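You operate a simulated robot arm through the tools that you are given. There is no shell and no other tool. Be economical: measure what you need, move in short steps, check, and stop when the job is done.

You run a simulated robot arm. Do the job below in one go: nothing can be reset, and whatever is moved stays where it is left.

TASK
Brush the swarf into the swarf tray and wipe up the oil stain.
Fine: both lie on the cleaning bench; yellow brush and cream handled pad go back. Set down upright: yellow brush, cream handled pad. What is to be rubbed or washed off counts as gone when no trace of it is left.

The check looks at the end state, three seconds after you hand in, the way a careful person would. Anything else that was tipped, shoved, dropped, spilled or broken makes it a failure.

THE ROBOT
A 7-joint arm with a two-finger parallel gripper, fixed in place. Base frame: the origin is at the foot of the arm, x ahead of it, y to its left, z up. Readings come in m, rad, newtons and seconds.
With the tool pointing down near the work surface it reaches from about 0.1 to 0.48 m from the base axis. Its first joint turns from -2.007 to 2.007 rad. Payload 3.91 kg.
Tool frame: the origin (TCP) lies between the finger pads and is the grasp point; the fingertips stand 0.03 m ahead of it; z points along the fingers, y is the line along which they close. The gripper opens to 0.11 m. The fingers are 0.02 m wide and 0.01 m thick; the gripper's body (0.048 by 0.112 m) begins 0.055 m behind the TCP.
Orientation is that of the tool frame in the base frame, as a unit quaternion [w, x, y, z]. With the fingers straight down and closing along the base's y, the tool's x points along the base's -x, its y along +y and its z along -z.

THE INTERFACE
- The arm moves only by the tool play_rows. Its argument "commands" is a list of rows, each a list of 6 numbers: the shift along the base's x, y, z in units of 100 mm (1.0 is 100 mm), then the turn, a rotation vector about the base's x, y, z in units of 45 degrees (1.0 is 45 degrees). In form: [[tx, ty, tz, ax, ay, az], ...]. A call has 1 to 12 rows; each row is the pose to reach, as a shift and turn from the pose commanded when the call began. "jaw" is the opening, from 0 (shut) to 1 (fully open), set as the call begins (left out, the last holds). A call with a number of a shift or a turn outside -1 to 1 is refused whole. Each row takes 0.2 s and may step no farther than 0.05 m and 0.15 rad from the row before; otherwise, or with a gripper value out of range, the whole call is refused. Where a pose cannot be reached the arm comes as near as it can. A force on the tool above 40 N (or 10 N above the force at the start of the call, whichever is more), or a blocked arm, ends the call early, and 0.2 s more pass. Each finger travels about 0.153 m/s and halts on what it meets, pressing with about 34 N; the grip force reading is that of the motor and also rises with nothing between the fingers. The clock runs only during rows and for 0.2 s after the last one: add rows that repeat a pose to give the fingers time. The reply holds the time, the measured pose of the TCP, the force on the tool along the base axes, the opening and the grip force, in the units named above and with some noise, with the torque about the TCP (base axes, N m) and any sound that the robot's microphone picked up.
- Cameras (640 x 400 px; columns grow to the right, rows downward): "scene" is fixed at [0.22, 0.6491, 1.5049]; the picture's right is [-0.60, -0.80, 0.00], its down [-0.65, 0.49, -0.58] and it looks along [0.47, -0.35, -0.81] (base axes); focal length 214 px, centre (320, 200). "wrist" rides on the gripper at [0.072, 0.017, -0.103] in the tool frame; the picture's right is [-0.23, 0.97, 0.00], its down [-0.76, -0.18, -0.62] and it looks along [-0.61, -0.14, 0.78] (tool axes); focal length 222 px, centre (320, 200). There is no depth. A picture from a camera that has moved, and an enlarged one, comes with that camera's place and axes in the base frame and with its lens. The place of the scene camera against the robot may be out by one fixed shift of up to 0.018 m in any direction.
- capture(camera): a new picture of that camera. It takes no simulated time.
- move_column(by): slides the trunk up (or, below 0, down) by that many m; the arm rides with it, the base frame stays. It gives what a move gives, with no picture.
- close_up(camera, box): a new picture of the part [left, top, right, bottom] of that camera's present view, enlarged. It takes no simulated time.
- job_done(): hands the job in; it is judged then, once.

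Go step by step. Nothing tells you positions but the pictures and the camera data: compare them with the known pose of the tool, close in by small moves and look again before you grip or let go. The budget is 120 turns and 84 pictures, counting those below and the enlarged ones. Unless the task says otherwise, let go and move clear before handing in, and close with one line.

The tools are called by a JSON object that holds its "name" and its "arguments". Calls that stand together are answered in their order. play_rows: Moves the arm, as the interface text tells. Its arguments: {"type":"object","properties":{"commands":{"type":"array","items":{"type":"array","items":{"type":"number"}}},"jaw":{"type":"number"}},"required":["commands"]} The other tools are called the same way: move_column (by) slides the trunk up or down; capture (camera) takes a picture; close_up (camera, box) takes an enlarged picture of a part of a camera's view; job_done () hands the job in.

At the start:

```text
time_s: 0.0
position: [0.4949, 0.1531, 1.2837]
tcp_rot: [0.0, 0.0, 1.0, -0.001]
ft_force: [0.1, 0.7, -0.5]
ft_torque: [0.0, -0.02, -0.01]
width: 0.1103
grasp_force: 0.1
trunk travel left (down, up): [-0.825, 0.165]
```

scene: 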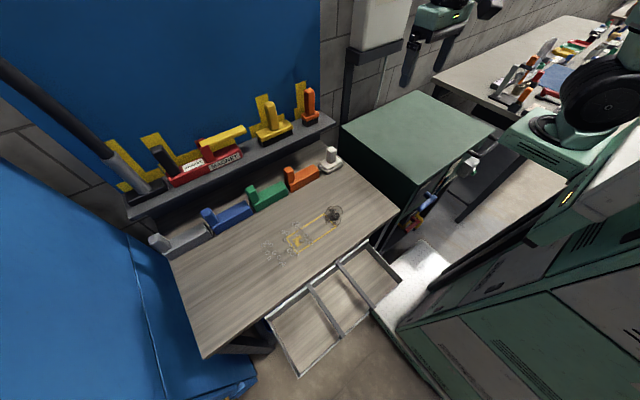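
wrist: 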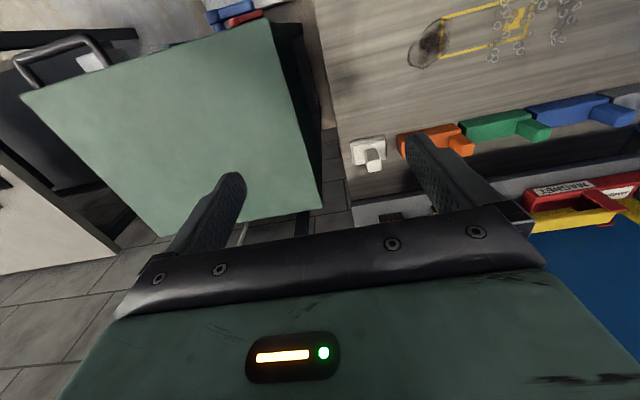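

I see a bench with swarf curls, an oil stain, a row of tools along the back and a tray with compartments in front. I'll look closer before moving.

{"name": "close_up", "arguments": {"camera": "scene", "box": [130, 130, 290, 230]}}

{"name": "close_up", "arguments": {"camera": "scene", "box": [230, 130, 390, 230]}}

{"name": "close_up", "arguments": {"camera": "scene", "box": [90, 70, 330, 220]}}

{"name": "close_up", "arguments": {"camera": "scene", "box": [240, 190, 432, 390]}}

```text
4.00 times, centred on (210, 180) of scene
camera zoom: at [0.22, 0.6491, 1.5049], right [-0.6, -0.8, 0.0], down [-0.65, 0.49, -0.58], along [0.47, -0.35, -0.81], focal length 858 px, centre (760, 280)
```

zoom: 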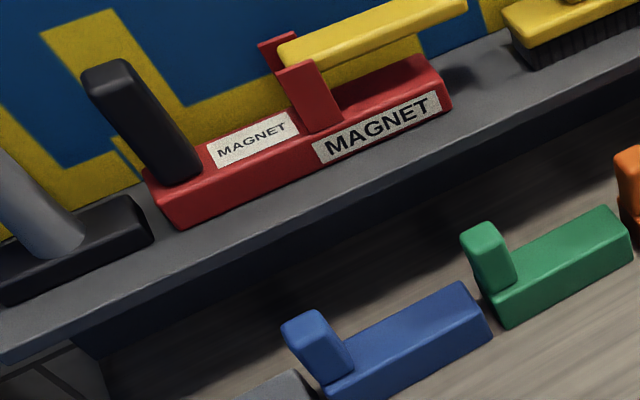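

```text
4.00 times, centred on (310, 180) of scene
camera zoom: at [0.22, 0.6491, 1.5049], right [-0.6, -0.8, 0.0], down [-0.65, 0.49, -0.58], along [0.47, -0.35, -0.81], focal length 858 px, centre (360, 280)
```

zoom: 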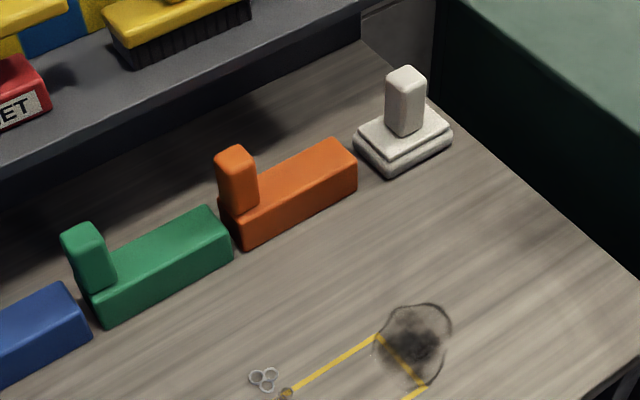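

```text
2.67 times, centred on (210, 145) of scene
camera zoom: at [0.22, 0.6491, 1.5049], right [-0.6, -0.8, 0.0], down [-0.65, 0.49, -0.58], along [0.47, -0.35, -0.81], focal length 572 px, centre (613, 347)
```

zoom: 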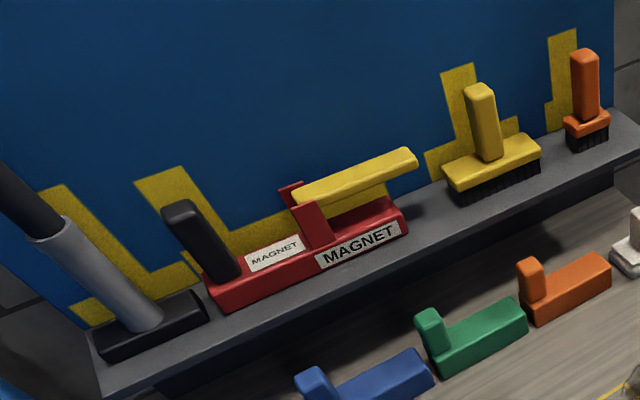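

```text
2.00 times, centred on (336, 290) of scene
camera zoom: at [0.22, 0.6491, 1.5049], right [-0.6, -0.8, 0.0], down [-0.65, 0.49, -0.58], along [0.47, -0.35, -0.81], focal length 429 px, centre (288, 20)
```

zoom: 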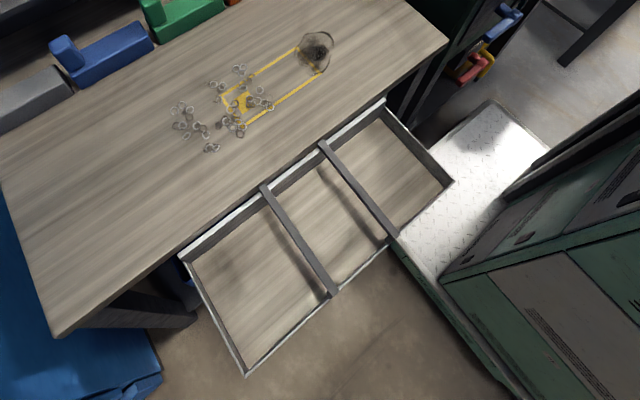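

The bench top works out near z≈0.86, with the stain near (0.51, 0.38). I'll look closer at the swarf and tray and take a wrist view.

{"name": "close_up", "arguments": {"camera": "scene", "box": [255, 195, 351, 267]}}

{"name": "close_up", "arguments": {"camera": "wrist", "box": [400, 0, 640, 150]}}

{"name": "close_up", "arguments": {"camera": "scene", "box": [360, 0, 640, 200]}}

```text
5.56 times, centred on (303, 231) of scene
camera zoom: at [0.22, 0.6491, 1.5049], right [-0.6, -0.8, 0.0], down [-0.65, 0.49, -0.58], along [0.47, -0.35, -0.81], focal length 1192 px, centre (414, 28)
```

zoom: 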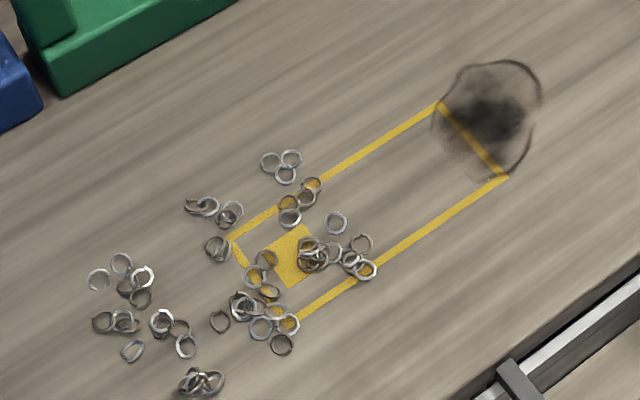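

```text
2.67 times, centred on (520, 75) of wrist
camera zoom: at [0.4217, 0.1703, 1.3878], right [0.23, 0.97, 0.0], down [0.76, -0.18, 0.62], along [0.61, -0.14, -0.78], focal length 592 px, centre (-213, 533)
```

zoom: 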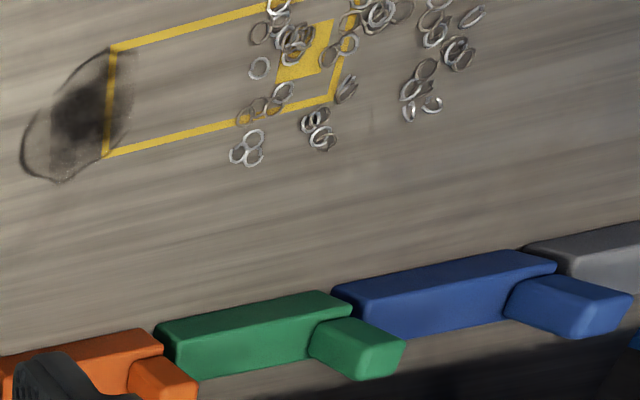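

```text
2.00 times, centred on (500, 100) of scene
camera zoom: at [0.22, 0.6491, 1.5049], right [-0.6, -0.8, 0.0], down [-0.65, 0.49, -0.58], along [0.47, -0.35, -0.81], focal length 429 px, centre (-40, 400)
```

zoom: 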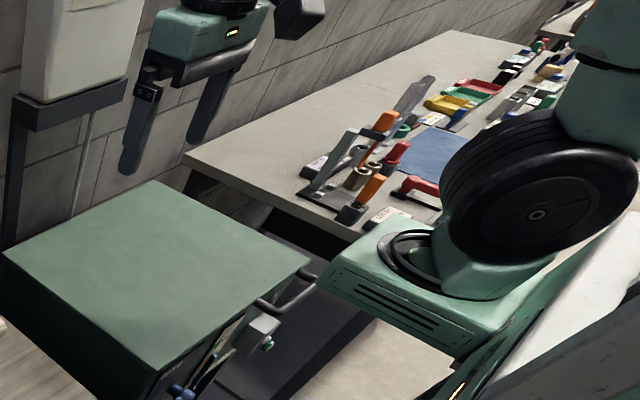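

The base frame and reach need checking, so I'll make a small test move and compare pictures.

{"name": "play_rows", "arguments": {"commands": [[0, 0.4, 0, 0, 0, 0], [0, 0.8, 0, 0, 0, 0], [0, 1, 0, 0, 0, 0]]}}

{"name": "capture", "arguments": {"camera": "scene"}}

{"name": "capture", "arguments": {"camera": "wrist"}}

```text
time_s: 0.8
position: [0.4961, 0.2549, 1.2852]
tcp_rot: [0.0, 0.001, 1.0, 0.001]
ft_force: [0.1, -0.2, 0.2]
ft_torque: [0.01, 0.03, 0.01]
width: 0.11
grasp_force: 0.0
trunk travel left (down, up): [-0.825, 0.165]
```

```text
74 pictures are left
```

scene: 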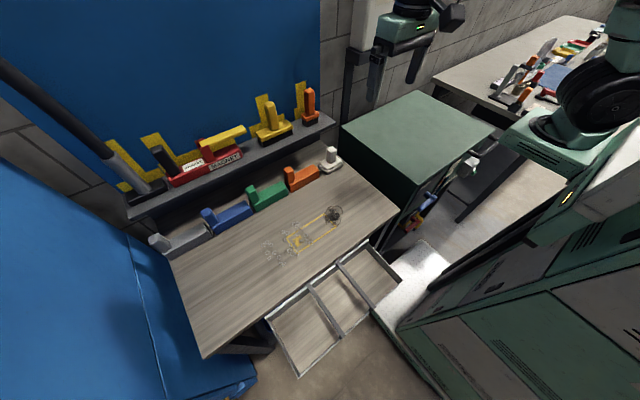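

```text
73 pictures are left
camera wrist: at [0.4225, 0.2706, 1.3885], right [0.23, 0.97, 0.0], down [0.76, -0.18, 0.62], along [0.61, -0.14, -0.78], focal length 222 px, centre (320, 200)
```

wrist: 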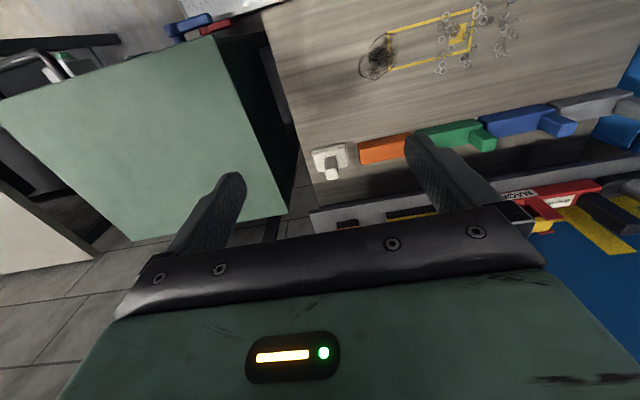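

The stain and bench are consistent at z≈0.865. The brush on the shelf is hidden behind the gripper, so I'll move further forward to see it.

{"name": "play_rows", "arguments": {"commands": [[0.35, 0.3, 0, 0, 0, 0], [0.7, 0.6, 0, 0, 0, 0], [1, 0.9, 0, 0, 0, 0]]}}

{"name": "play_rows", "arguments": {"commands": [[0.4, 0, 0, 0, 0, 0], [0.8, 0, 0, 0, 0, 0], [1, 0, 0, 0, 0, 0]]}}

{"name": "capture", "arguments": {"camera": "wrist"}}

```text
time_s: 1.6
position: [0.5969, 0.3455, 1.2843]
tcp_rot: [0.0, 0.001, 1.0, 0.0]
ft_force: [0.5, -0.4, -0.3]
ft_torque: [0.01, -0.06, 0.02]
width: 0.11
grasp_force: 0.2
trunk travel left (down, up): [-0.825, 0.165]
```

```text
time_s: 2.4
position: [0.6937, 0.345, 1.2847]
tcp_rot: [0.0, 0.002, 1.0, 0.0]
ft_force: [0.3, -0.3, 0.8]
ft_torque: [0.02, -0.01, 0.0]
width: 0.11
grasp_force: 0.0
trunk travel left (down, up): [-0.825, 0.165]
```

```text
72 pictures are left
camera wrist: at [0.6223, 0.3607, 1.3874], right [0.23, 0.97, 0.0], down [0.76, -0.18, 0.62], along [0.61, -0.14, -0.78], focal length 222 px, centre (320, 200)
```

wrist: 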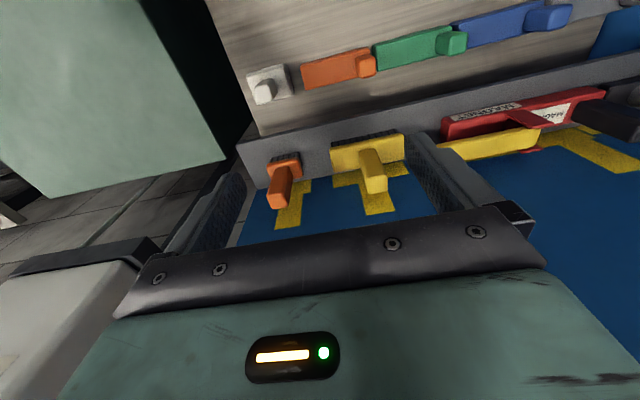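

The arm reaches fine. The yellow brush handle is near (0.81, 0.40), with its top near z≈1.13, so I'll enlarge it to get a precise location.

{"name": "close_up", "arguments": {"camera": "wrist", "box": [260, 110, 436, 220]}}

{"name": "close_up", "arguments": {"camera": "scene", "box": [240, 80, 336, 140]}}

```text
3.64 times, centred on (348, 165) of wrist
camera zoom: at [0.6223, 0.3607, 1.3874], right [0.23, 0.97, 0.0], down [0.76, -0.18, 0.62], along [0.61, -0.14, -0.78], focal length 808 px, centre (218, 327)
```

zoom: 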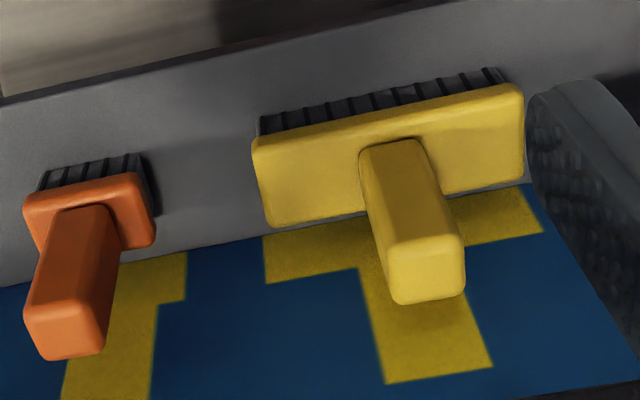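

```text
6.67 times, centred on (288, 110) of scene
camera zoom: at [0.22, 0.6491, 1.5049], right [-0.6, -0.8, 0.0], down [-0.65, 0.49, -0.58], along [0.47, -0.35, -0.81], focal length 1430 px, centre (533, 800)
```

zoom: 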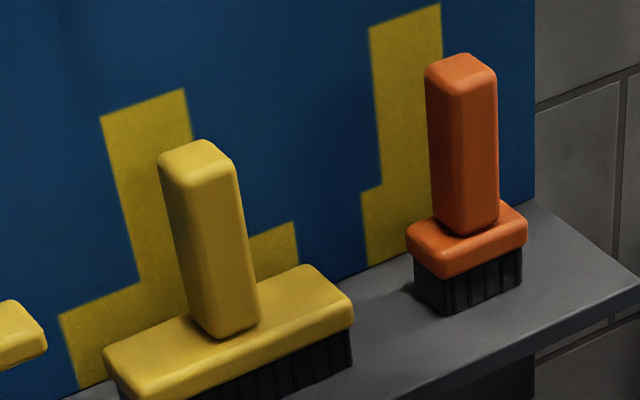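

Handle top centre is about (0.812, 0.399, 1.133), about 0.026 wide, and the block runs along y. I'll go above it with the jaws partly open and check.

{"name": "play_rows", "arguments": {"commands": [[0.35, 0.2, 0, 0, 0, 0], [0.7, 0.4, 0, 0, 0, 0], [1, 0.54, 0, 0, 0, 0]], "jaw": 0.6}}

{"name": "play_rows", "arguments": {"commands": [[0.17, 0, -0.2, 0, 0, 0], [0.17, 0, -0.6, 0, 0, 0], [0.17, 0, -0.8, 0, 0, 0]]}}

{"name": "capture", "arguments": {"camera": "wrist"}}

{"name": "close_up", "arguments": {"camera": "scene", "box": [200, 30, 392, 150]}}

```text
time_s: 3.2
position: [0.7398, 0.334, 1.2617]
tcp_rot: [0.0, 0.001, 1.0, 0.0]
ft_force: [1.6, 0.3, -0.5]
ft_torque: [0.01, 0.02, -0.01]
width: 0.066
grasp_force: 0.1
out of reach, approached as far as the arm can: row 1, 2, 3
trunk travel left (down, up): [-0.825, 0.165]
```

```text
time_s: 4.0
position: [0.7587, 0.3377, 1.184]
tcp_rot: [-0.001, 0.0, 1.0, -0.001]
ft_force: [-0.2, -0.5, 0.8]
ft_torque: [0.02, 0.01, -0.01]
width: 0.0659
grasp_force: 0.0
out of reach, approached as far as the arm can: row 1, 3
trunk travel left (down, up): [-0.825, 0.165]
```

```text
69 pictures are left
camera wrist: at [0.6863, 0.3546, 1.2872], right [0.23, 0.97, 0.0], down [0.76, -0.18, 0.62], along [0.61, -0.14, -0.78], focal length 222 px, centre (320, 200)
```

wrist: 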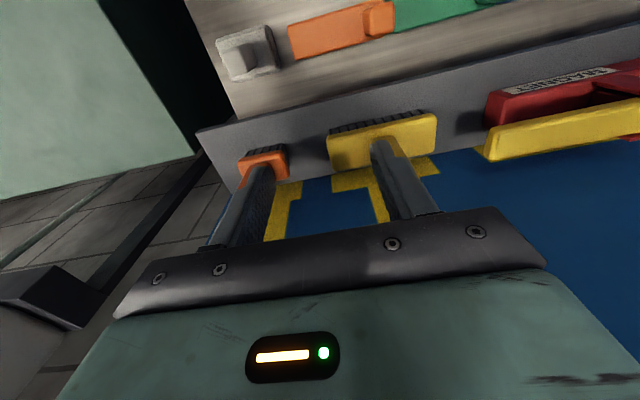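

```text
3.33 times, centred on (296, 90) of scene
camera zoom: at [0.22, 0.6491, 1.5049], right [-0.6, -0.8, 0.0], down [-0.65, 0.49, -0.58], along [0.47, -0.35, -0.81], focal length 715 px, centre (400, 567)
```

zoom: 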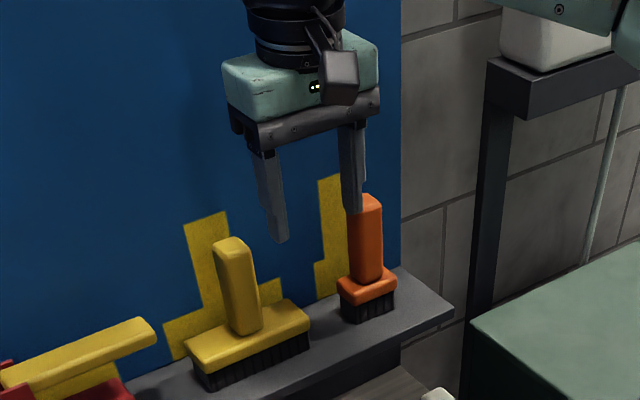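

The vertical tool runs out of reach at the shelf. I'll tilt it about 30° so the fingers point forward and down, which extends the reach and clears the wall.

{"name": "play_rows", "arguments": {"commands": [[-0.1, 0.1, 0.3, 0, -0.17, 0], [-0.2, 0.3, 0.4, 0, -0.34, 0], [-0.2, 0.5, 0.4, 0, -0.5, 0], [-0.2, 0.6, 0.4, 0, -0.667, 0]]}}

{"name": "play_rows", "arguments": {"commands": [[0.3, 0, 0, 0, 0, 0], [0.5, 0, 0, 0, 0, 0]]}}

{"name": "capture", "arguments": {"camera": "wrist"}}

{"name": "close_up", "arguments": {"camera": "scene", "box": [200, 30, 392, 150]}}

```text
time_s: 5.0
position: [0.7631, 0.4273, 1.2315]
tcp_rot: [0.26, 0.001, 0.966, 0.0]
ft_force: [0.4, -0.3, 0.8]
ft_torque: [0.01, 0.03, -0.01]
width: 0.066
grasp_force: 0.0
out of reach, approached as far as the arm can: row 1, 2, 3, 4
trunk travel left (down, up): [-0.825, 0.165]
```

```text
time_s: 5.6
position: [0.7907, 0.4079, 1.2261]
tcp_rot: [0.259, 0.0, 0.966, -0.001]
ft_force: [-0.2, -0.3, 0.2]
ft_torque: [0.01, -0.03, 0.02]
width: 0.0661
grasp_force: 0.1
out of reach, approached as far as the arm can: row 1, 2
trunk travel left (down, up): [-0.825, 0.165]
```

```text
67 pictures are left
camera wrist: at [0.6769, 0.4233, 1.2795], right [0.2, 0.97, 0.11], down [0.35, -0.18, 0.92], along [0.92, -0.14, -0.37], focal length 222 px, centre (320, 200)
```

wrist: 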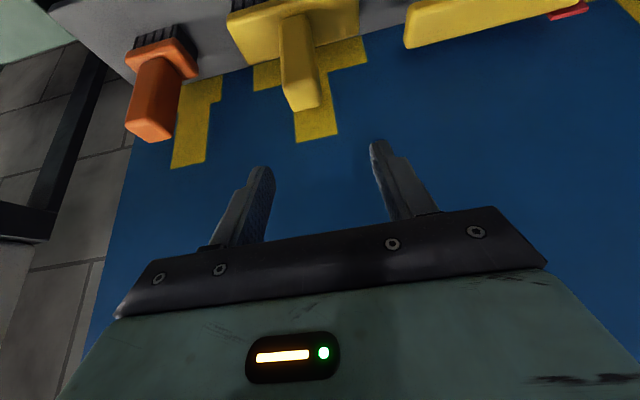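

```text
3.33 times, centred on (296, 90) of scene
camera zoom: at [0.22, 0.6491, 1.5049], right [-0.6, -0.8, 0.0], down [-0.65, 0.49, -0.58], along [0.47, -0.35, -0.81], focal length 715 px, centre (400, 567)
```

zoom: 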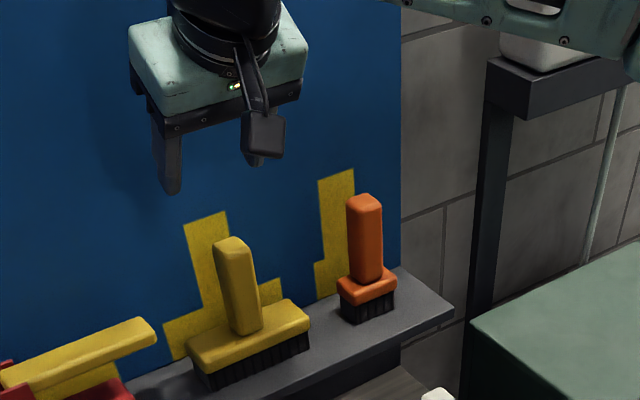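

The tilted tool reaches further, and this view puts the handle top at (0.815, 0.398, 1.133). I'll step down to just above it and align.

{"name": "play_rows", "arguments": {"commands": [[0, -0.05, -0.25, 0, 0, 0], [0.1, -0.09, -0.5, 0, 0, 0], [0.22, -0.09, -0.5, 0, 0, 0], [0.22, -0.09, -0.5, 0, 0, 0]]}}

{"name": "capture", "arguments": {"camera": "wrist"}}

{"name": "close_up", "arguments": {"camera": "scene", "box": [200, 30, 392, 150]}}

```text
time_s: 6.6
position: [0.8161, 0.3981, 1.1761]
tcp_rot: [0.259, 0.0, 0.966, 0.0]
ft_force: [0.4, -0.3, -0.7]
ft_torque: [0.01, -0.01, 0.02]
width: 0.0661
grasp_force: 0.0
out of reach, approached as far as the arm can: row 1, 2
trunk travel left (down, up): [-0.825, 0.165]
```

```text
65 pictures are left
camera wrist: at [0.7005, 0.4138, 1.2295], right [0.2, 0.97, 0.11], down [0.35, -0.18, 0.92], along [0.92, -0.14, -0.37], focal length 222 px, centre (320, 200)
```

wrist: 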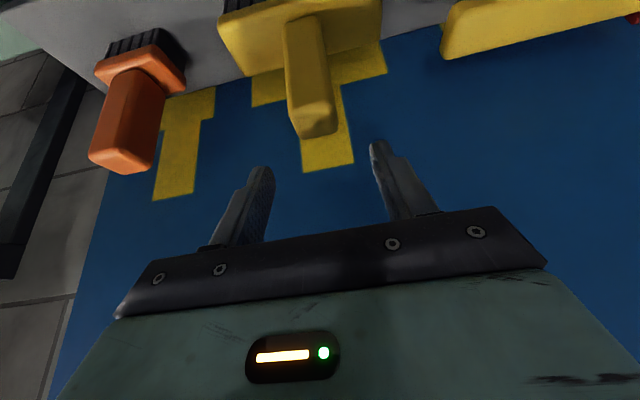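

```text
3.33 times, centred on (296, 90) of scene
camera zoom: at [0.22, 0.6491, 1.5049], right [-0.6, -0.8, 0.0], down [-0.65, 0.49, -0.58], along [0.47, -0.35, -0.81], focal length 715 px, centre (400, 567)
```

zoom: 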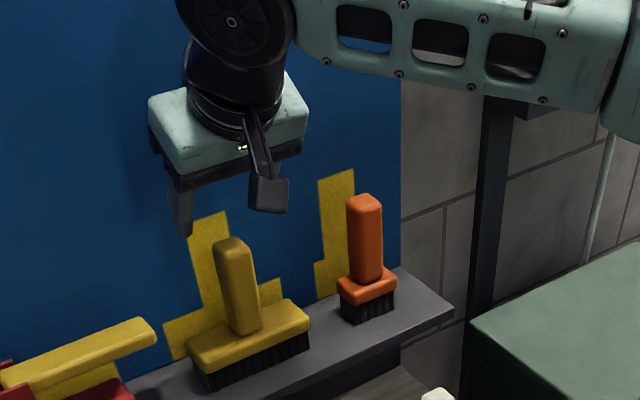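

Alignment is good, so I'll descend and close on the handle.

{"name": "play_rows", "arguments": {"commands": [[-0.03, 0.01, -0.35, 0, 0, 0], [-0.03, 0.01, -0.68, 0, 0, 0], [-0.03, 0.01, -0.68, 0, 0, 0]]}}

{"name": "capture", "arguments": {"camera": "wrist"}}

{"name": "close_up", "arguments": {"camera": "scene", "box": [200, 30, 392, 150]}}

```text
time_s: 7.4
position: [0.8161, 0.4036, 1.108]
tcp_rot: [0.259, 0.001, 0.966, 0.0]
ft_force: [0.5, 0.0, -0.4]
ft_torque: [0.0, -0.01, 0.01]
width: 0.066
grasp_force: 0.0
out of reach, approached as far as the arm can: row 1, 2, 3
trunk travel left (down, up): [-0.825, 0.165]
```

```text
63 pictures are left
camera wrist: at [0.7026, 0.4199, 1.1612], right [0.2, 0.97, 0.11], down [0.35, -0.18, 0.92], along [0.92, -0.14, -0.37], focal length 222 px, centre (320, 200)
```

wrist: 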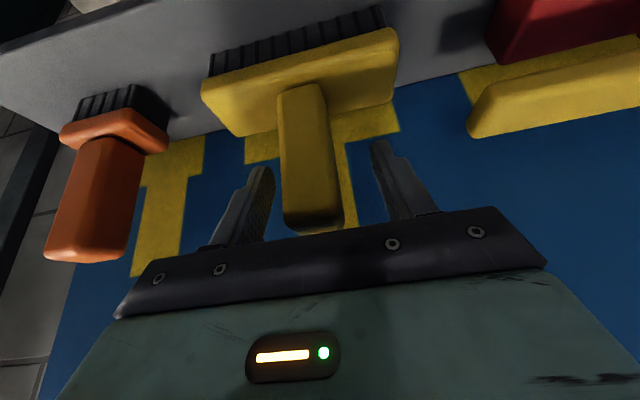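

```text
3.33 times, centred on (296, 90) of scene
camera zoom: at [0.22, 0.6491, 1.5049], right [-0.6, -0.8, 0.0], down [-0.65, 0.49, -0.58], along [0.47, -0.35, -0.81], focal length 715 px, centre (400, 567)
```

zoom: 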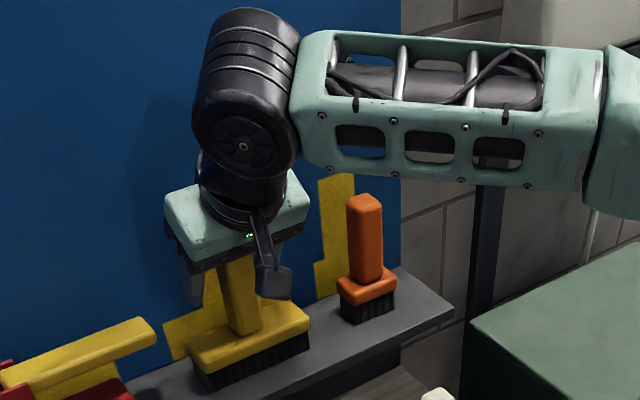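

The handle sits between the fingers. I'll trim y slightly and close.

{"name": "play_rows", "arguments": {"commands": [[-0.02, -0.045, 0, 0, 0, 0], [-0.02, -0.045, 0, 0, 0, 0]]}}

{"name": "play_rows", "arguments": {"commands": [[0, 0, 0, 0, 0, 0], [0, 0, 0, 0, 0, 0], [0, 0, 0, 0, 0, 0]], "jaw": 0}}

{"name": "capture", "arguments": {"camera": "wrist"}}

```text
time_s: 8.0
position: [0.8262, 0.3951, 1.1072]
tcp_rot: [0.259, 0.015, 0.966, -0.005]
ft_force: [0.3, -0.4, 0.5]
ft_torque: [0.0, -0.01, 0.04]
width: 0.0662
grasp_force: 0.0
out of reach, approached as far as the arm can: row 1
trunk travel left (down, up): [-0.825, 0.165]
```

```text
time_s: 8.8
position: [0.8261, 0.395, 1.1089]
tcp_rot: [0.259, 0.015, 0.966, -0.005]
ft_force: [-1.0, 0.1, 2.6]
ft_torque: [0.2, 0.05, 0.09]
width: 0.0297
grasp_force: 33.6
trunk travel left (down, up): [-0.825, 0.165]
```

```text
61 pictures are left
camera wrist: at [0.7116, 0.4148, 1.1613], right [0.23, 0.97, 0.11], down [0.34, -0.19, 0.92], along [0.91, -0.17, -0.37], focal length 222 px, centre (320, 200)
```

wrist: 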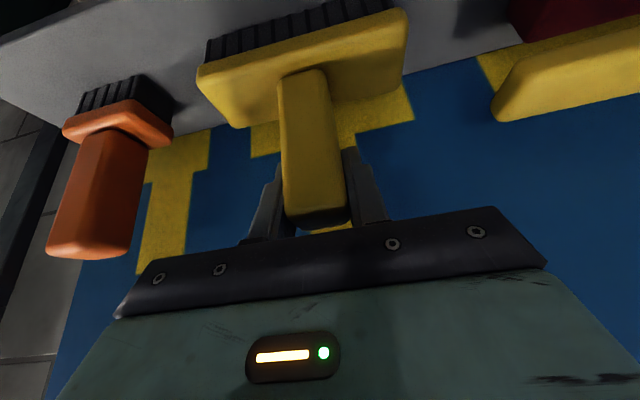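

The grip landed about 1 cm behind the handle centre, so I'll reopen, shift back and regrip.

{"name": "play_rows", "arguments": {"commands": [[0, 0, 0, 0, 0, 0], [0, 0, 0, 0, 0, 0], [-0.12, 0.04, 0, 0, 0, 0], [-0.12, 0.04, 0, 0, 0, 0]], "jaw": 0.5}}

{"name": "capture", "arguments": {"camera": "wrist"}}

```text
time_s: 9.8
position: [0.803, 0.4019, 1.107]
tcp_rot: [0.26, 0.001, 0.966, 0.0]
ft_force: [0.2, 0.0, -0.1]
ft_torque: [0.0, 0.03, -0.02]
width: 0.0551
grasp_force: 0.0
trunk travel left (down, up): [-0.825, 0.165]
```

```text
60 pictures are left
camera wrist: at [0.6884, 0.419, 1.1614], right [0.2, 0.97, 0.11], down [0.35, -0.18, 0.92], along [0.92, -0.14, -0.37], focal length 222 px, centre (320, 200)
```

wrist: 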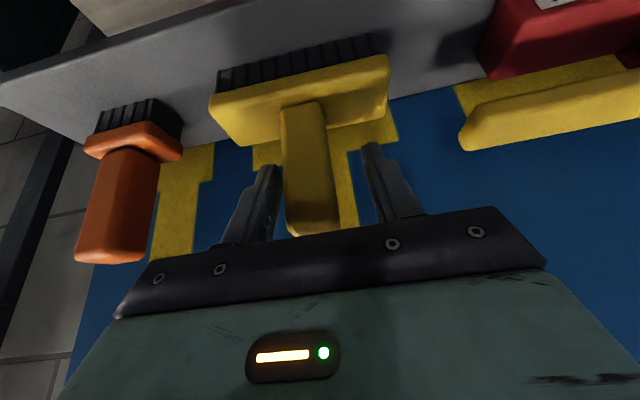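

{"name": "play_rows", "arguments": {"commands": [[0.08, -0.03, 0, 0, 0, 0], [0.08, -0.03, 0, 0, 0, 0]]}}

```text
time_s: 10.4
position: [0.811, 0.4, 1.109]
tcp_rot: [0.259, 0.0, 0.966, 0.0]
ft_force: [-0.3, -0.4, 0.3]
ft_torque: [-0.02, 0.0, 0.01]
width: 0.055
grasp_force: 0.0
trunk travel left (down, up): [-0.825, 0.165]
```

TCP is on the handle centre now, so I'll close and lift with the column.

{"name": "play_rows", "arguments": {"commands": [[0, 0, 0, 0, 0, 0], [0, 0, 0, 0, 0, 0], [0, 0, 0, 0, 0, 0]], "jaw": 0}}

{"name": "move_column", "arguments": {"by": 0.06}}

{"name": "capture", "arguments": {"camera": "wrist"}}

{"name": "capture", "arguments": {"camera": "scene"}}

```text
time_s: 11.2
position: [0.8107, 0.4013, 1.1094]
tcp_rot: [0.259, 0.002, 0.966, 0.0]
ft_force: [1.7, 0.2, 0.6]
ft_torque: [-0.03, -0.15, 0.04]
width: 0.0296
grasp_force: 34.0
trunk travel left (down, up): [-0.825, 0.165]
```

```text
time_s: 12.2
position: [0.8112, 0.3999, 1.1689]
tcp_rot: [0.259, 0.002, 0.966, -0.001]
ft_force: [0.0, 0.6, -1.7]
ft_torque: [0.0, -0.02, 0.02]
width: 0.0299
grasp_force: 34.0
trunk travel left (down, up): [-0.885, 0.105]
```

```text
59 pictures are left
camera wrist: at [0.6963, 0.4164, 1.2213], right [0.2, 0.97, 0.11], down [0.35, -0.18, 0.92], along [0.92, -0.14, -0.37], focal length 222 px, centre (320, 200)
```

wrist: 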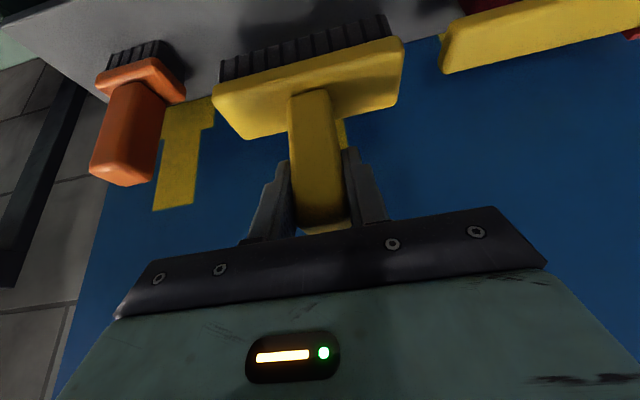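

```text
58 pictures are left
```

scene: 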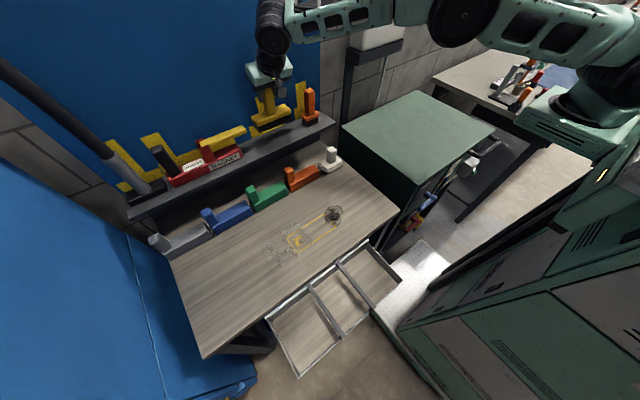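

The brush is lifted. Swarf lies at x 0.46–0.56, y 0.49–0.63, and I'll inspect the tray and its joint with the bench edge closely.

{"name": "close_up", "arguments": {"camera": "scene", "box": [255, 240, 351, 320]}}

{"name": "close_up", "arguments": {"camera": "scene", "box": [320, 220, 416, 300]}}

```text
5.00 times, centred on (303, 280) of scene
camera zoom: at [0.22, 0.6491, 1.5049], right [-0.6, -0.8, 0.0], down [-0.65, 0.49, -0.58], along [0.47, -0.35, -0.81], focal length 1072 px, centre (405, -200)
```

zoom: 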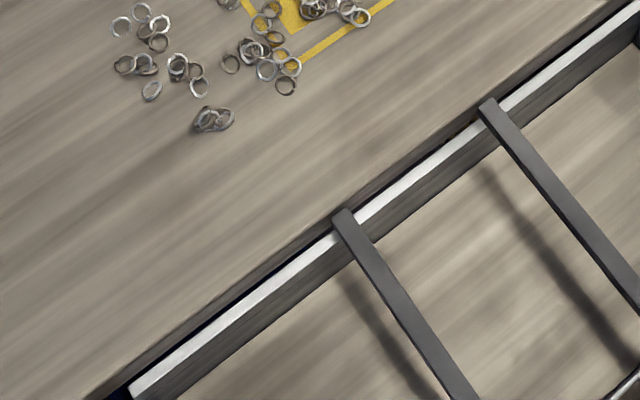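

```text
5.00 times, centred on (368, 260) of scene
camera zoom: at [0.22, 0.6491, 1.5049], right [-0.6, -0.8, 0.0], down [-0.65, 0.49, -0.58], along [0.47, -0.35, -0.81], focal length 1072 px, centre (80, -100)
```

zoom: 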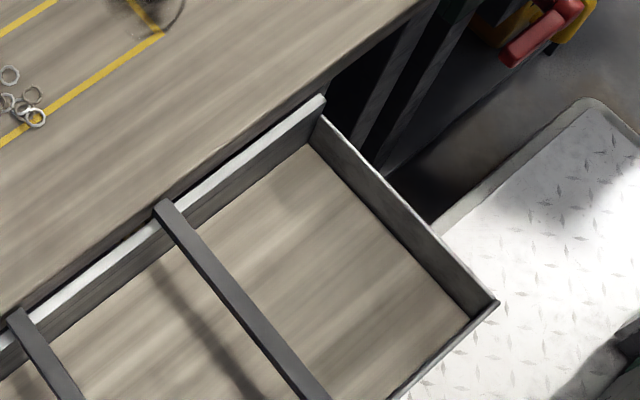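

The tray is one bin with two bars across its top, so swarf should drop between the bars. I'll carry the brush back over the bench, turn it 90° for a gathering sweep toward −y, and then push everything over the front edge.

{"name": "play_rows", "arguments": {"commands": [[-0.4, 0, 0, 0, 0, 0], [-0.8, 0, 0, 0, 0, 0], [-1, 0, 0, 0, 0, 0]]}}

{"name": "play_rows", "arguments": {"commands": [[-0.3, 0.2, 0, 0, 0, 0.16], [-0.6, 0.4, 0, 0, 0, 0.33], [-0.9, 0.6, 0, 0, 0, 0.5], [-1, 0.8, 0, 0, 0, 0.67], [-1, 1, 0, 0, 0, 0.84], [-1, 1, 0, 0, 0, 1]]}}

{"name": "play_rows", "arguments": {"commands": [[-0.2, 0.2, 0, 0, 0, 0.16], [-0.4, 0.4, 0, 0, 0, 0.33], [-0.6, 0.6, 0, 0, 0, 0.5], [-0.8, 0.8, 0, 0, 0, 0.67], [-1, 1, 0, 0, 0, 0.84], [-1, 1, 0, 0, 0, 1]]}}

{"name": "capture", "arguments": {"camera": "scene"}}

{"name": "capture", "arguments": {"camera": "wrist"}}

```text
time_s: 13.0
position: [0.7105, 0.3995, 1.168]
tcp_rot: [0.258, 0.001, 0.966, 0.0]
ft_force: [-0.3, -0.7, -1.5]
ft_torque: [-0.02, 0.01, -0.02]
width: 0.0298
grasp_force: 33.5
trunk travel left (down, up): [-0.885, 0.105]
```

```text
time_s: 14.4
position: [0.6111, 0.501, 1.1684]
tcp_rot: [0.239, -0.37, 0.892, 0.099]
ft_force: [0.2, -0.7, -2.0]
ft_torque: [-0.01, 0.0, -0.01]
width: 0.0298
grasp_force: 34.4
trunk travel left (down, up): [-0.885, 0.105]
```

```text
time_s: 15.8
position: [0.5099, 0.601, 1.1684]
tcp_rot: [-0.183, 0.683, -0.683, -0.183]
ft_force: [-0.3, 0.0, -0.9]
ft_torque: [0.01, -0.02, 0.04]
width: 0.0296
grasp_force: 34.0
trunk travel left (down, up): [-0.885, 0.105]
```

```text
55 pictures are left
```

scene: 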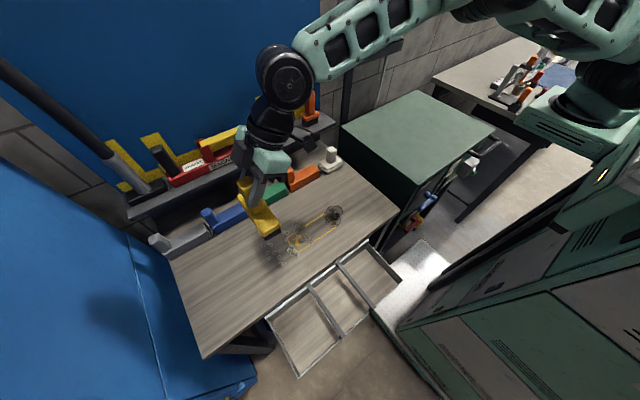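

```text
54 pictures are left
camera wrist: at [0.4928, 0.486, 1.2222], right [-0.97, 0.19, 0.11], down [0.18, 0.35, 0.92], along [0.14, 0.92, -0.37], focal length 222 px, centre (320, 200)
```

wrist: 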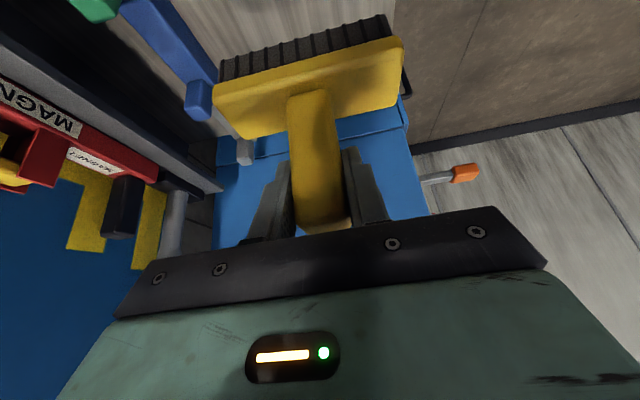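

The brush now runs along x. I'll shift to y≈0.69, past the swarf, and lower with the column.

{"name": "play_rows", "arguments": {"commands": [[0, 0.45, 0, 0, 0, 0], [0, 0.9, 0, 0, 0, 0]]}}

{"name": "move_column", "arguments": {"by": -0.18}}

{"name": "close_up", "arguments": {"camera": "scene", "box": [190, 150, 350, 290]}}

```text
time_s: 16.4
position: [0.5079, 0.6465, 1.1664]
tcp_rot: [-0.181, 0.684, -0.683, -0.182]
ft_force: [0.4, 0.1, -1.5]
ft_torque: [-0.04, -0.02, -0.04]
width: 0.0298
grasp_force: 34.1
out of reach, approached as far as the arm can: row 2
trunk travel left (down, up): [-0.885, 0.105]
```

```text
time_s: 18.4
position: [0.5109, 0.6453, 0.9876]
tcp_rot: [0.183, -0.683, 0.683, 0.183]
ft_force: [-0.6, 0.8, -1.0]
ft_torque: [-0.03, 0.01, -0.03]
width: 0.0297
grasp_force: 34.2
trunk travel left (down, up): [-0.705, 0.285]
```

```text
2.86 times, centred on (270, 220) of scene
camera zoom: at [0.22, 0.6491, 1.5049], right [-0.6, -0.8, 0.0], down [-0.65, 0.49, -0.58], along [0.47, -0.35, -0.81], focal length 613 px, centre (463, 143)
```

zoom: 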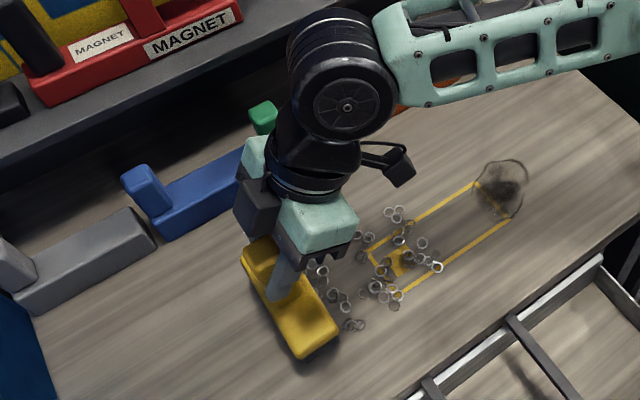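

The brush is slightly too close to the swarf, so I'll try moving further in +y at this height.

{"name": "play_rows", "arguments": {"commands": [[0, 0.2, -0.1, 0, 0, 0], [-0.1, 0.4, -0.1, 0, 0, 0]]}}

```text
time_s: 19.0
position: [0.5011, 0.646, 0.9727]
tcp_rot: [0.184, -0.682, 0.683, 0.184]
ft_force: [0.3, 0.8, -0.1]
ft_torque: [0.01, -0.03, -0.01]
width: 0.0296
grasp_force: 33.7
out of reach, approached as far as the arm can: row 1, 2
trunk travel left (down, up): [-0.705, 0.285]
```

Yaw is limiting the reach. I'll turn back about 27°, which also angles the sweep usefully toward −x/−y.

{"name": "play_rows", "arguments": {"commands": [[0, 0, 0.25, 0, 0, -0.15], [0, 0, 0.25, 0, 0, -0.33], [0, 0.2, 0.25, 0, 0, -0.5], [0.1, 0.4, 0.25, 0, 0, -0.66], [0.1, 0.5, 0.25, 0, 0, -0.66]]}}

{"name": "close_up", "arguments": {"camera": "scene", "box": [190, 150, 350, 290]}}

```text
time_s: 20.2
position: [0.5114, 0.651, 0.9917]
tcp_rot: [0.225, -0.484, 0.835, 0.13]
ft_force: [-0.4, -0.2, -1.4]
ft_torque: [-0.01, 0.01, -0.01]
width: 0.0296
grasp_force: 34.0
out of reach, approached as far as the arm can: row 3, 4, 5
trunk travel left (down, up): [-0.705, 0.285]
```

```text
2.86 times, centred on (270, 220) of scene
camera zoom: at [0.22, 0.6491, 1.5049], right [-0.6, -0.8, 0.0], down [-0.65, 0.49, -0.58], along [0.47, -0.35, -0.81], focal length 613 px, centre (463, 143)
```

zoom: 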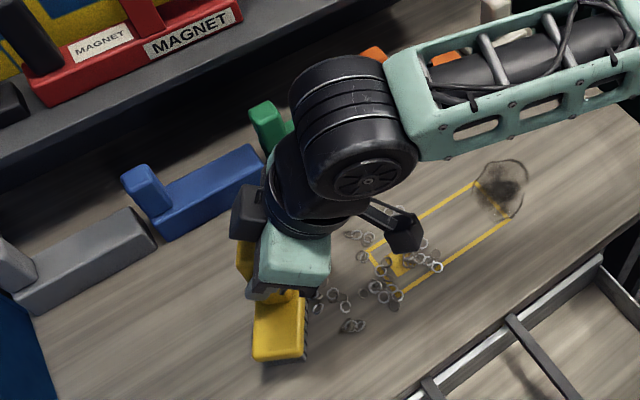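

I'm still limited here. A 45° yaw closer to radial should reach farther, so I'll try that.

{"name": "play_rows", "arguments": {"commands": [[0, 0, 0, 0, 0, -0.18], [0.2, 0, 0, 0, 0, -0.36], [0.4, 0.05, 0, 0, 0, -0.4], [0.6, 0.15, 0, 0, 0, -0.4], [0.6, 0.25, 0, 0, 0, -0.4]]}}

{"name": "close_up", "arguments": {"camera": "scene", "box": [190, 150, 350, 290]}}

```text
time_s: 21.4
position: [0.5421, 0.6287, 0.9911]
tcp_rot: [0.242, -0.348, 0.901, 0.093]
ft_force: [0.7, 0.2, -1.3]
ft_torque: [0.03, 0.02, 0.03]
width: 0.0299
grasp_force: 33.7
out of reach, approached as far as the arm can: row 1, 2, 3, 4, 5
trunk travel left (down, up): [-0.705, 0.285]
```

```text
2.86 times, centred on (270, 220) of scene
camera zoom: at [0.22, 0.6491, 1.5049], right [-0.6, -0.8, 0.0], down [-0.65, 0.49, -0.58], along [0.47, -0.35, -0.81], focal length 613 px, centre (463, 143)
```

zoom: 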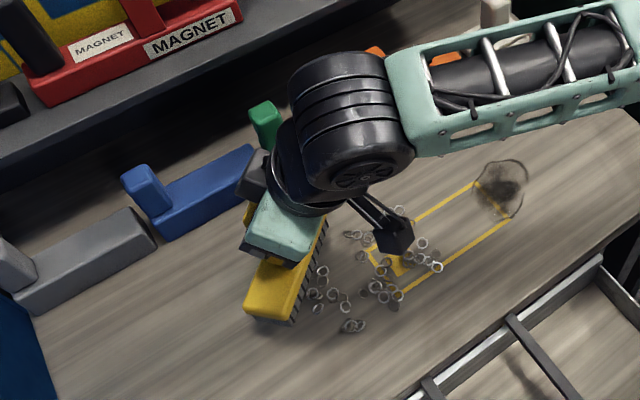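

I'll test whether a higher trunk with a lower arm gives more reach.

{"name": "move_column", "arguments": {"by": 0.1}}

{"name": "play_rows", "arguments": {"commands": [[0, 0, -0.4, 0, 0, 0], [0, 0, -0.8, 0, 0, 0], [0, 0, -1, 0, 0, 0]]}}

{"name": "play_rows", "arguments": {"commands": [[0.2, 0.3, 0, 0, 0, 0], [0.2, 0.4, 0, 0, 0, 0]]}}

```text
time_s: 22.7
position: [0.5424, 0.6298, 1.0896]
tcp_rot: [0.241, -0.348, 0.901, 0.093]
ft_force: [1.4, 0.0, -1.7]
ft_torque: [0.01, -0.02, 0.01]
width: 0.0294
grasp_force: 34.6
trunk travel left (down, up): [-0.805, 0.185]
```

```text
time_s: 23.5
position: [0.5408, 0.6242, 0.9906]
tcp_rot: [0.242, -0.347, 0.901, 0.093]
ft_force: [0.0, -0.4, -1.7]
ft_torque: [0.01, 0.01, -0.01]
width: 0.0299
grasp_force: 34.6
out of reach, approached as far as the arm can: row 3
trunk travel left (down, up): [-0.805, 0.185]
```

```text
time_s: 24.1
position: [0.556, 0.6215, 0.9898]
tcp_rot: [0.241, -0.349, 0.901, 0.093]
ft_force: [0.2, 0.6, -1.4]
ft_torque: [0.01, 0.04, 0.02]
width: 0.0298
grasp_force: 34.2
out of reach, approached as far as the arm can: row 1, 2
trunk travel left (down, up): [-0.805, 0.185]
```

Reach is limited to around y≈0.62–0.65 here. I'll use a smaller yaw of about 18° and land behind the swarf at roughly (0.61, 0.60).

{"name": "play_rows", "arguments": {"commands": [[0, -0.1, 0.1, 0, 0, -0.18], [0.2, -0.2, 0.1, 0, 0, -0.36], [0.4, -0.2, 0.1, 0, 0, -0.53], [0.55, -0.2, 0.1, 0, 0, -0.53], [0.55, -0.2, 0.1, 0, 0, -0.53]]}}

{"name": "close_up", "arguments": {"camera": "scene", "box": [190, 150, 350, 290]}}

{"name": "capture", "arguments": {"camera": "wrist"}}

```text
time_s: 25.3
position: [0.5963, 0.5789, 1.0019]
tcp_rot: [0.255, -0.155, 0.954, 0.041]
ft_force: [-0.4, 0.5, -1.6]
ft_torque: [0.02, 0.05, -0.01]
width: 0.0295
grasp_force: 34.0
out of reach, approached as far as the arm can: row 2, 3, 4, 5
trunk travel left (down, up): [-0.805, 0.185]
```

```text
2.86 times, centred on (270, 220) of scene
camera zoom: at [0.22, 0.6491, 1.5049], right [-0.6, -0.8, 0.0], down [-0.65, 0.49, -0.58], along [0.47, -0.35, -0.81], focal length 613 px, centre (463, 143)
```

zoom: 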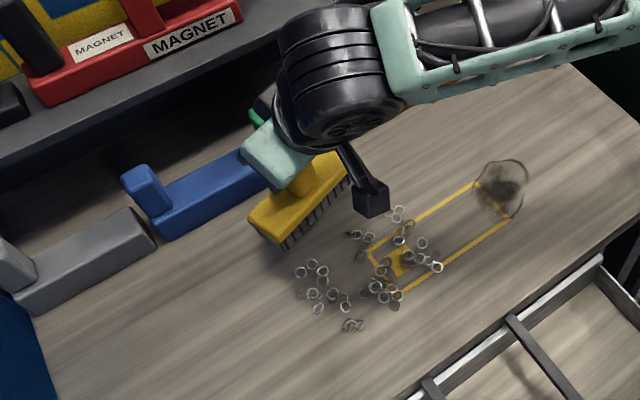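

```text
49 pictures are left
camera wrist: at [0.4818, 0.5579, 1.0554], right [-0.12, 0.99, 0.11], down [0.39, -0.06, 0.92], along [0.91, 0.15, -0.37], focal length 222 px, centre (320, 200)
```

wrist: 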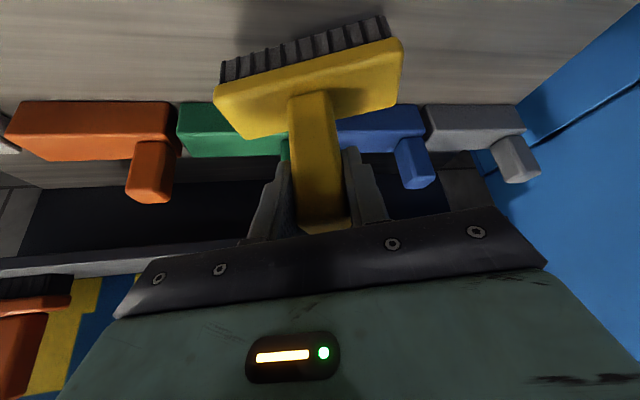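

The brush is now behind the swarf. I'll descend gently to find contact.

{"name": "play_rows", "arguments": {"commands": [[0, 0, -0.2, 0, 0, 0], [0, 0, -0.3, 0, 0, 0], [0, 0, -0.36, 0, 0, 0]]}}

{"name": "close_up", "arguments": {"camera": "scene", "box": [230, 160, 326, 230]}}

```text
time_s: 26.1
position: [0.5938, 0.5739, 0.9664]
tcp_rot: [0.255, -0.154, 0.954, 0.041]
ft_force: [-1.0, 0.4, -2.4]
ft_torque: [0.0, 0.01, -0.02]
width: 0.0296
grasp_force: 34.0
out of reach, approached as far as the arm can: row 2, 3
trunk travel left (down, up): [-0.805, 0.185]
```

```text
5.71 times, centred on (278, 195) of scene
camera zoom: at [0.22, 0.6491, 1.5049], right [-0.6, -0.8, 0.0], down [-0.65, 0.49, -0.58], along [0.47, -0.35, -0.81], focal length 1226 px, centre (560, 229)
```

zoom: 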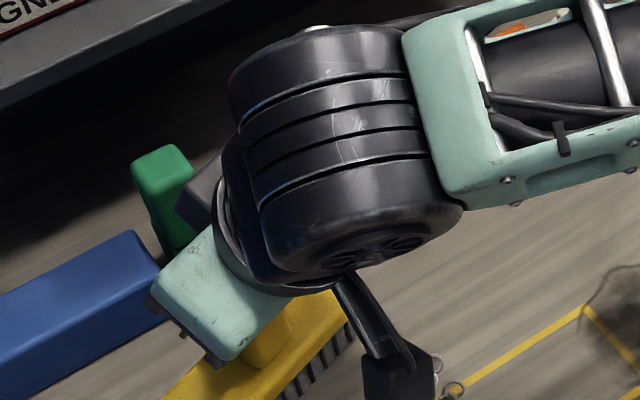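

{"name": "move_column", "arguments": {"by": -0.01}}

{"name": "close_up", "arguments": {"camera": "scene", "box": [240, 195, 320, 255]}}

```text
time_s: 26.7
position: [0.5933, 0.5739, 0.96]
tcp_rot: [0.257, -0.155, 0.953, 0.043]
ft_force: [-1.6, -2.0, 10.8]
ft_torque: [-0.48, -0.15, -0.1]
width: 0.0294
grasp_force: 34.0
trunk travel left (down, up): [-0.795, 0.195]
```

```text
6.67 times, centred on (280, 225) of scene
camera zoom: at [0.22, 0.6491, 1.5049], right [-0.6, -0.8, 0.0], down [-0.65, 0.49, -0.58], along [0.47, -0.35, -0.81], focal length 1430 px, centre (587, 33)
```

zoom: 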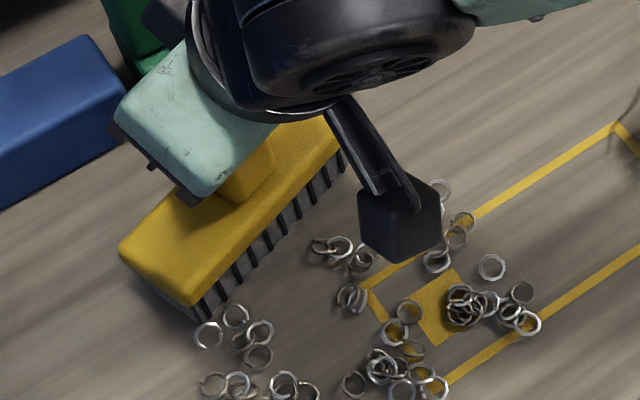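

Contact is at TCP z≈0.960. I'll raise 3 mm and sweep −x while turning the brush so the left-hand swarf funnels toward −y.

{"name": "play_rows", "arguments": {"commands": [[0, 0, 0.03, 0, 0, 0], [-0.2, 0.1, 0.03, 0, 0, 0.1], [-0.4, 0.2, 0.03, 0, 0, 0.25], [-0.6, 0.3, 0.03, 0, 0, 0.4], [-0.8, 0.35, 0.03, 0, 0, 0.55], [-1, 0.35, 0.03, 0, 0, 0.6]]}}

{"name": "close_up", "arguments": {"camera": "scene", "box": [240, 195, 320, 255]}}

```text
time_s: 28.1
position: [0.504, 0.6379, 0.959]
tcp_rot: [0.241, -0.373, 0.89, 0.102]
ft_force: [4.5, -1.4, 19.3]
ft_torque: [-0.18, -0.48, -0.08]
width: 0.03
grasp_force: 33.7
out of reach, approached as far as the arm can: row 2, 3, 4, 5, 6
trunk travel left (down, up): [-0.795, 0.195]
```

```text
6.67 times, centred on (280, 225) of scene
camera zoom: at [0.22, 0.6491, 1.5049], right [-0.6, -0.8, 0.0], down [-0.65, 0.49, -0.58], along [0.47, -0.35, -0.81], focal length 1430 px, centre (587, 33)
```

zoom: 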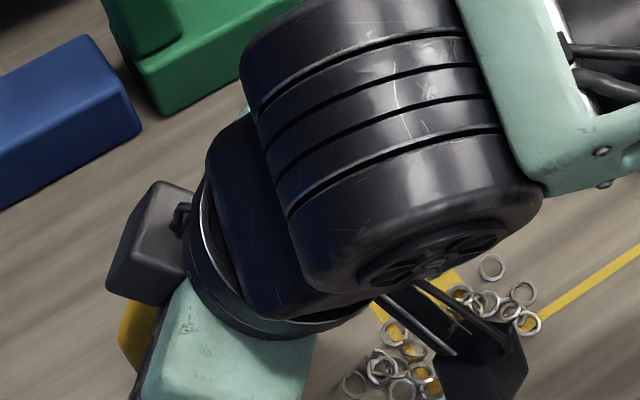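

{"name": "play_rows", "arguments": {"commands": [[-0.05, -0.2, 0.02, 0, 0, 0], [-0.1, -0.4, 0.02, 0, 0, 0], [-0.15, -0.6, 0.02, 0, 0, 0], [-0.2, -0.75, 0.02, 0, 0, 0]]}}

{"name": "capture", "arguments": {"camera": "scene"}}

```text
time_s: 29.1
position: [0.5033, 0.6372, 0.9583]
tcp_rot: [0.24, -0.372, 0.891, 0.101]
ft_force: [4.9, 1.9, 26.4]
ft_torque: [0.2, -0.57, 0.0]
width: 0.0296
grasp_force: 33.8
out of reach, approached as far as the arm can: row 1, 2, 3, 4
trunk travel left (down, up): [-0.795, 0.195]
```

```text
45 pictures are left
```

scene: 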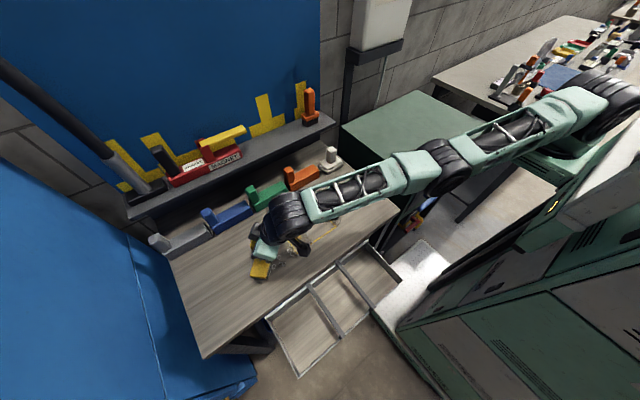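

The arm is stuck against a joint limit at this low pose. I'll lift the arm, then make up the height by lowering the column instead.

{"name": "play_rows", "arguments": {"commands": [[0, 0, 0.3, 0, 0, 0], [0, 0, 0.6, 0, 0, 0], [0, 0, 1, 0, 0, 0]]}}

{"name": "close_up", "arguments": {"camera": "scene", "box": [240, 195, 320, 255]}}

```text
time_s: 29.9
position: [0.5051, 0.6413, 1.0545]
tcp_rot: [0.237, -0.372, 0.892, 0.098]
ft_force: [0.3, 0.0, -2.6]
ft_torque: [-0.01, 0.03, 0.01]
width: 0.0296
grasp_force: 33.7
out of reach, approached as far as the arm can: row 2, 3
trunk travel left (down, up): [-0.795, 0.195]
```

```text
6.67 times, centred on (280, 225) of scene
camera zoom: at [0.22, 0.6491, 1.5049], right [-0.6, -0.8, 0.0], down [-0.65, 0.49, -0.58], along [0.47, -0.35, -0.81], focal length 1430 px, centre (587, 33)
```

zoom: 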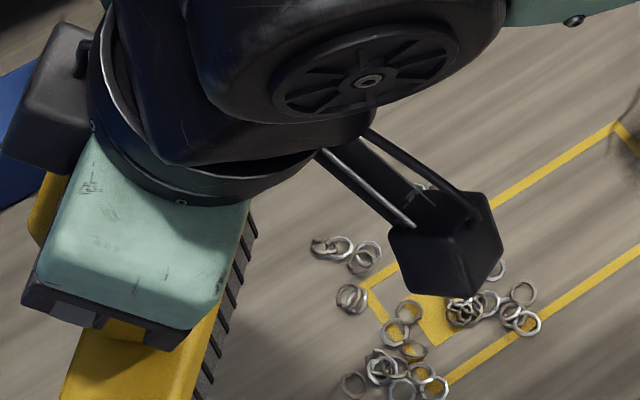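

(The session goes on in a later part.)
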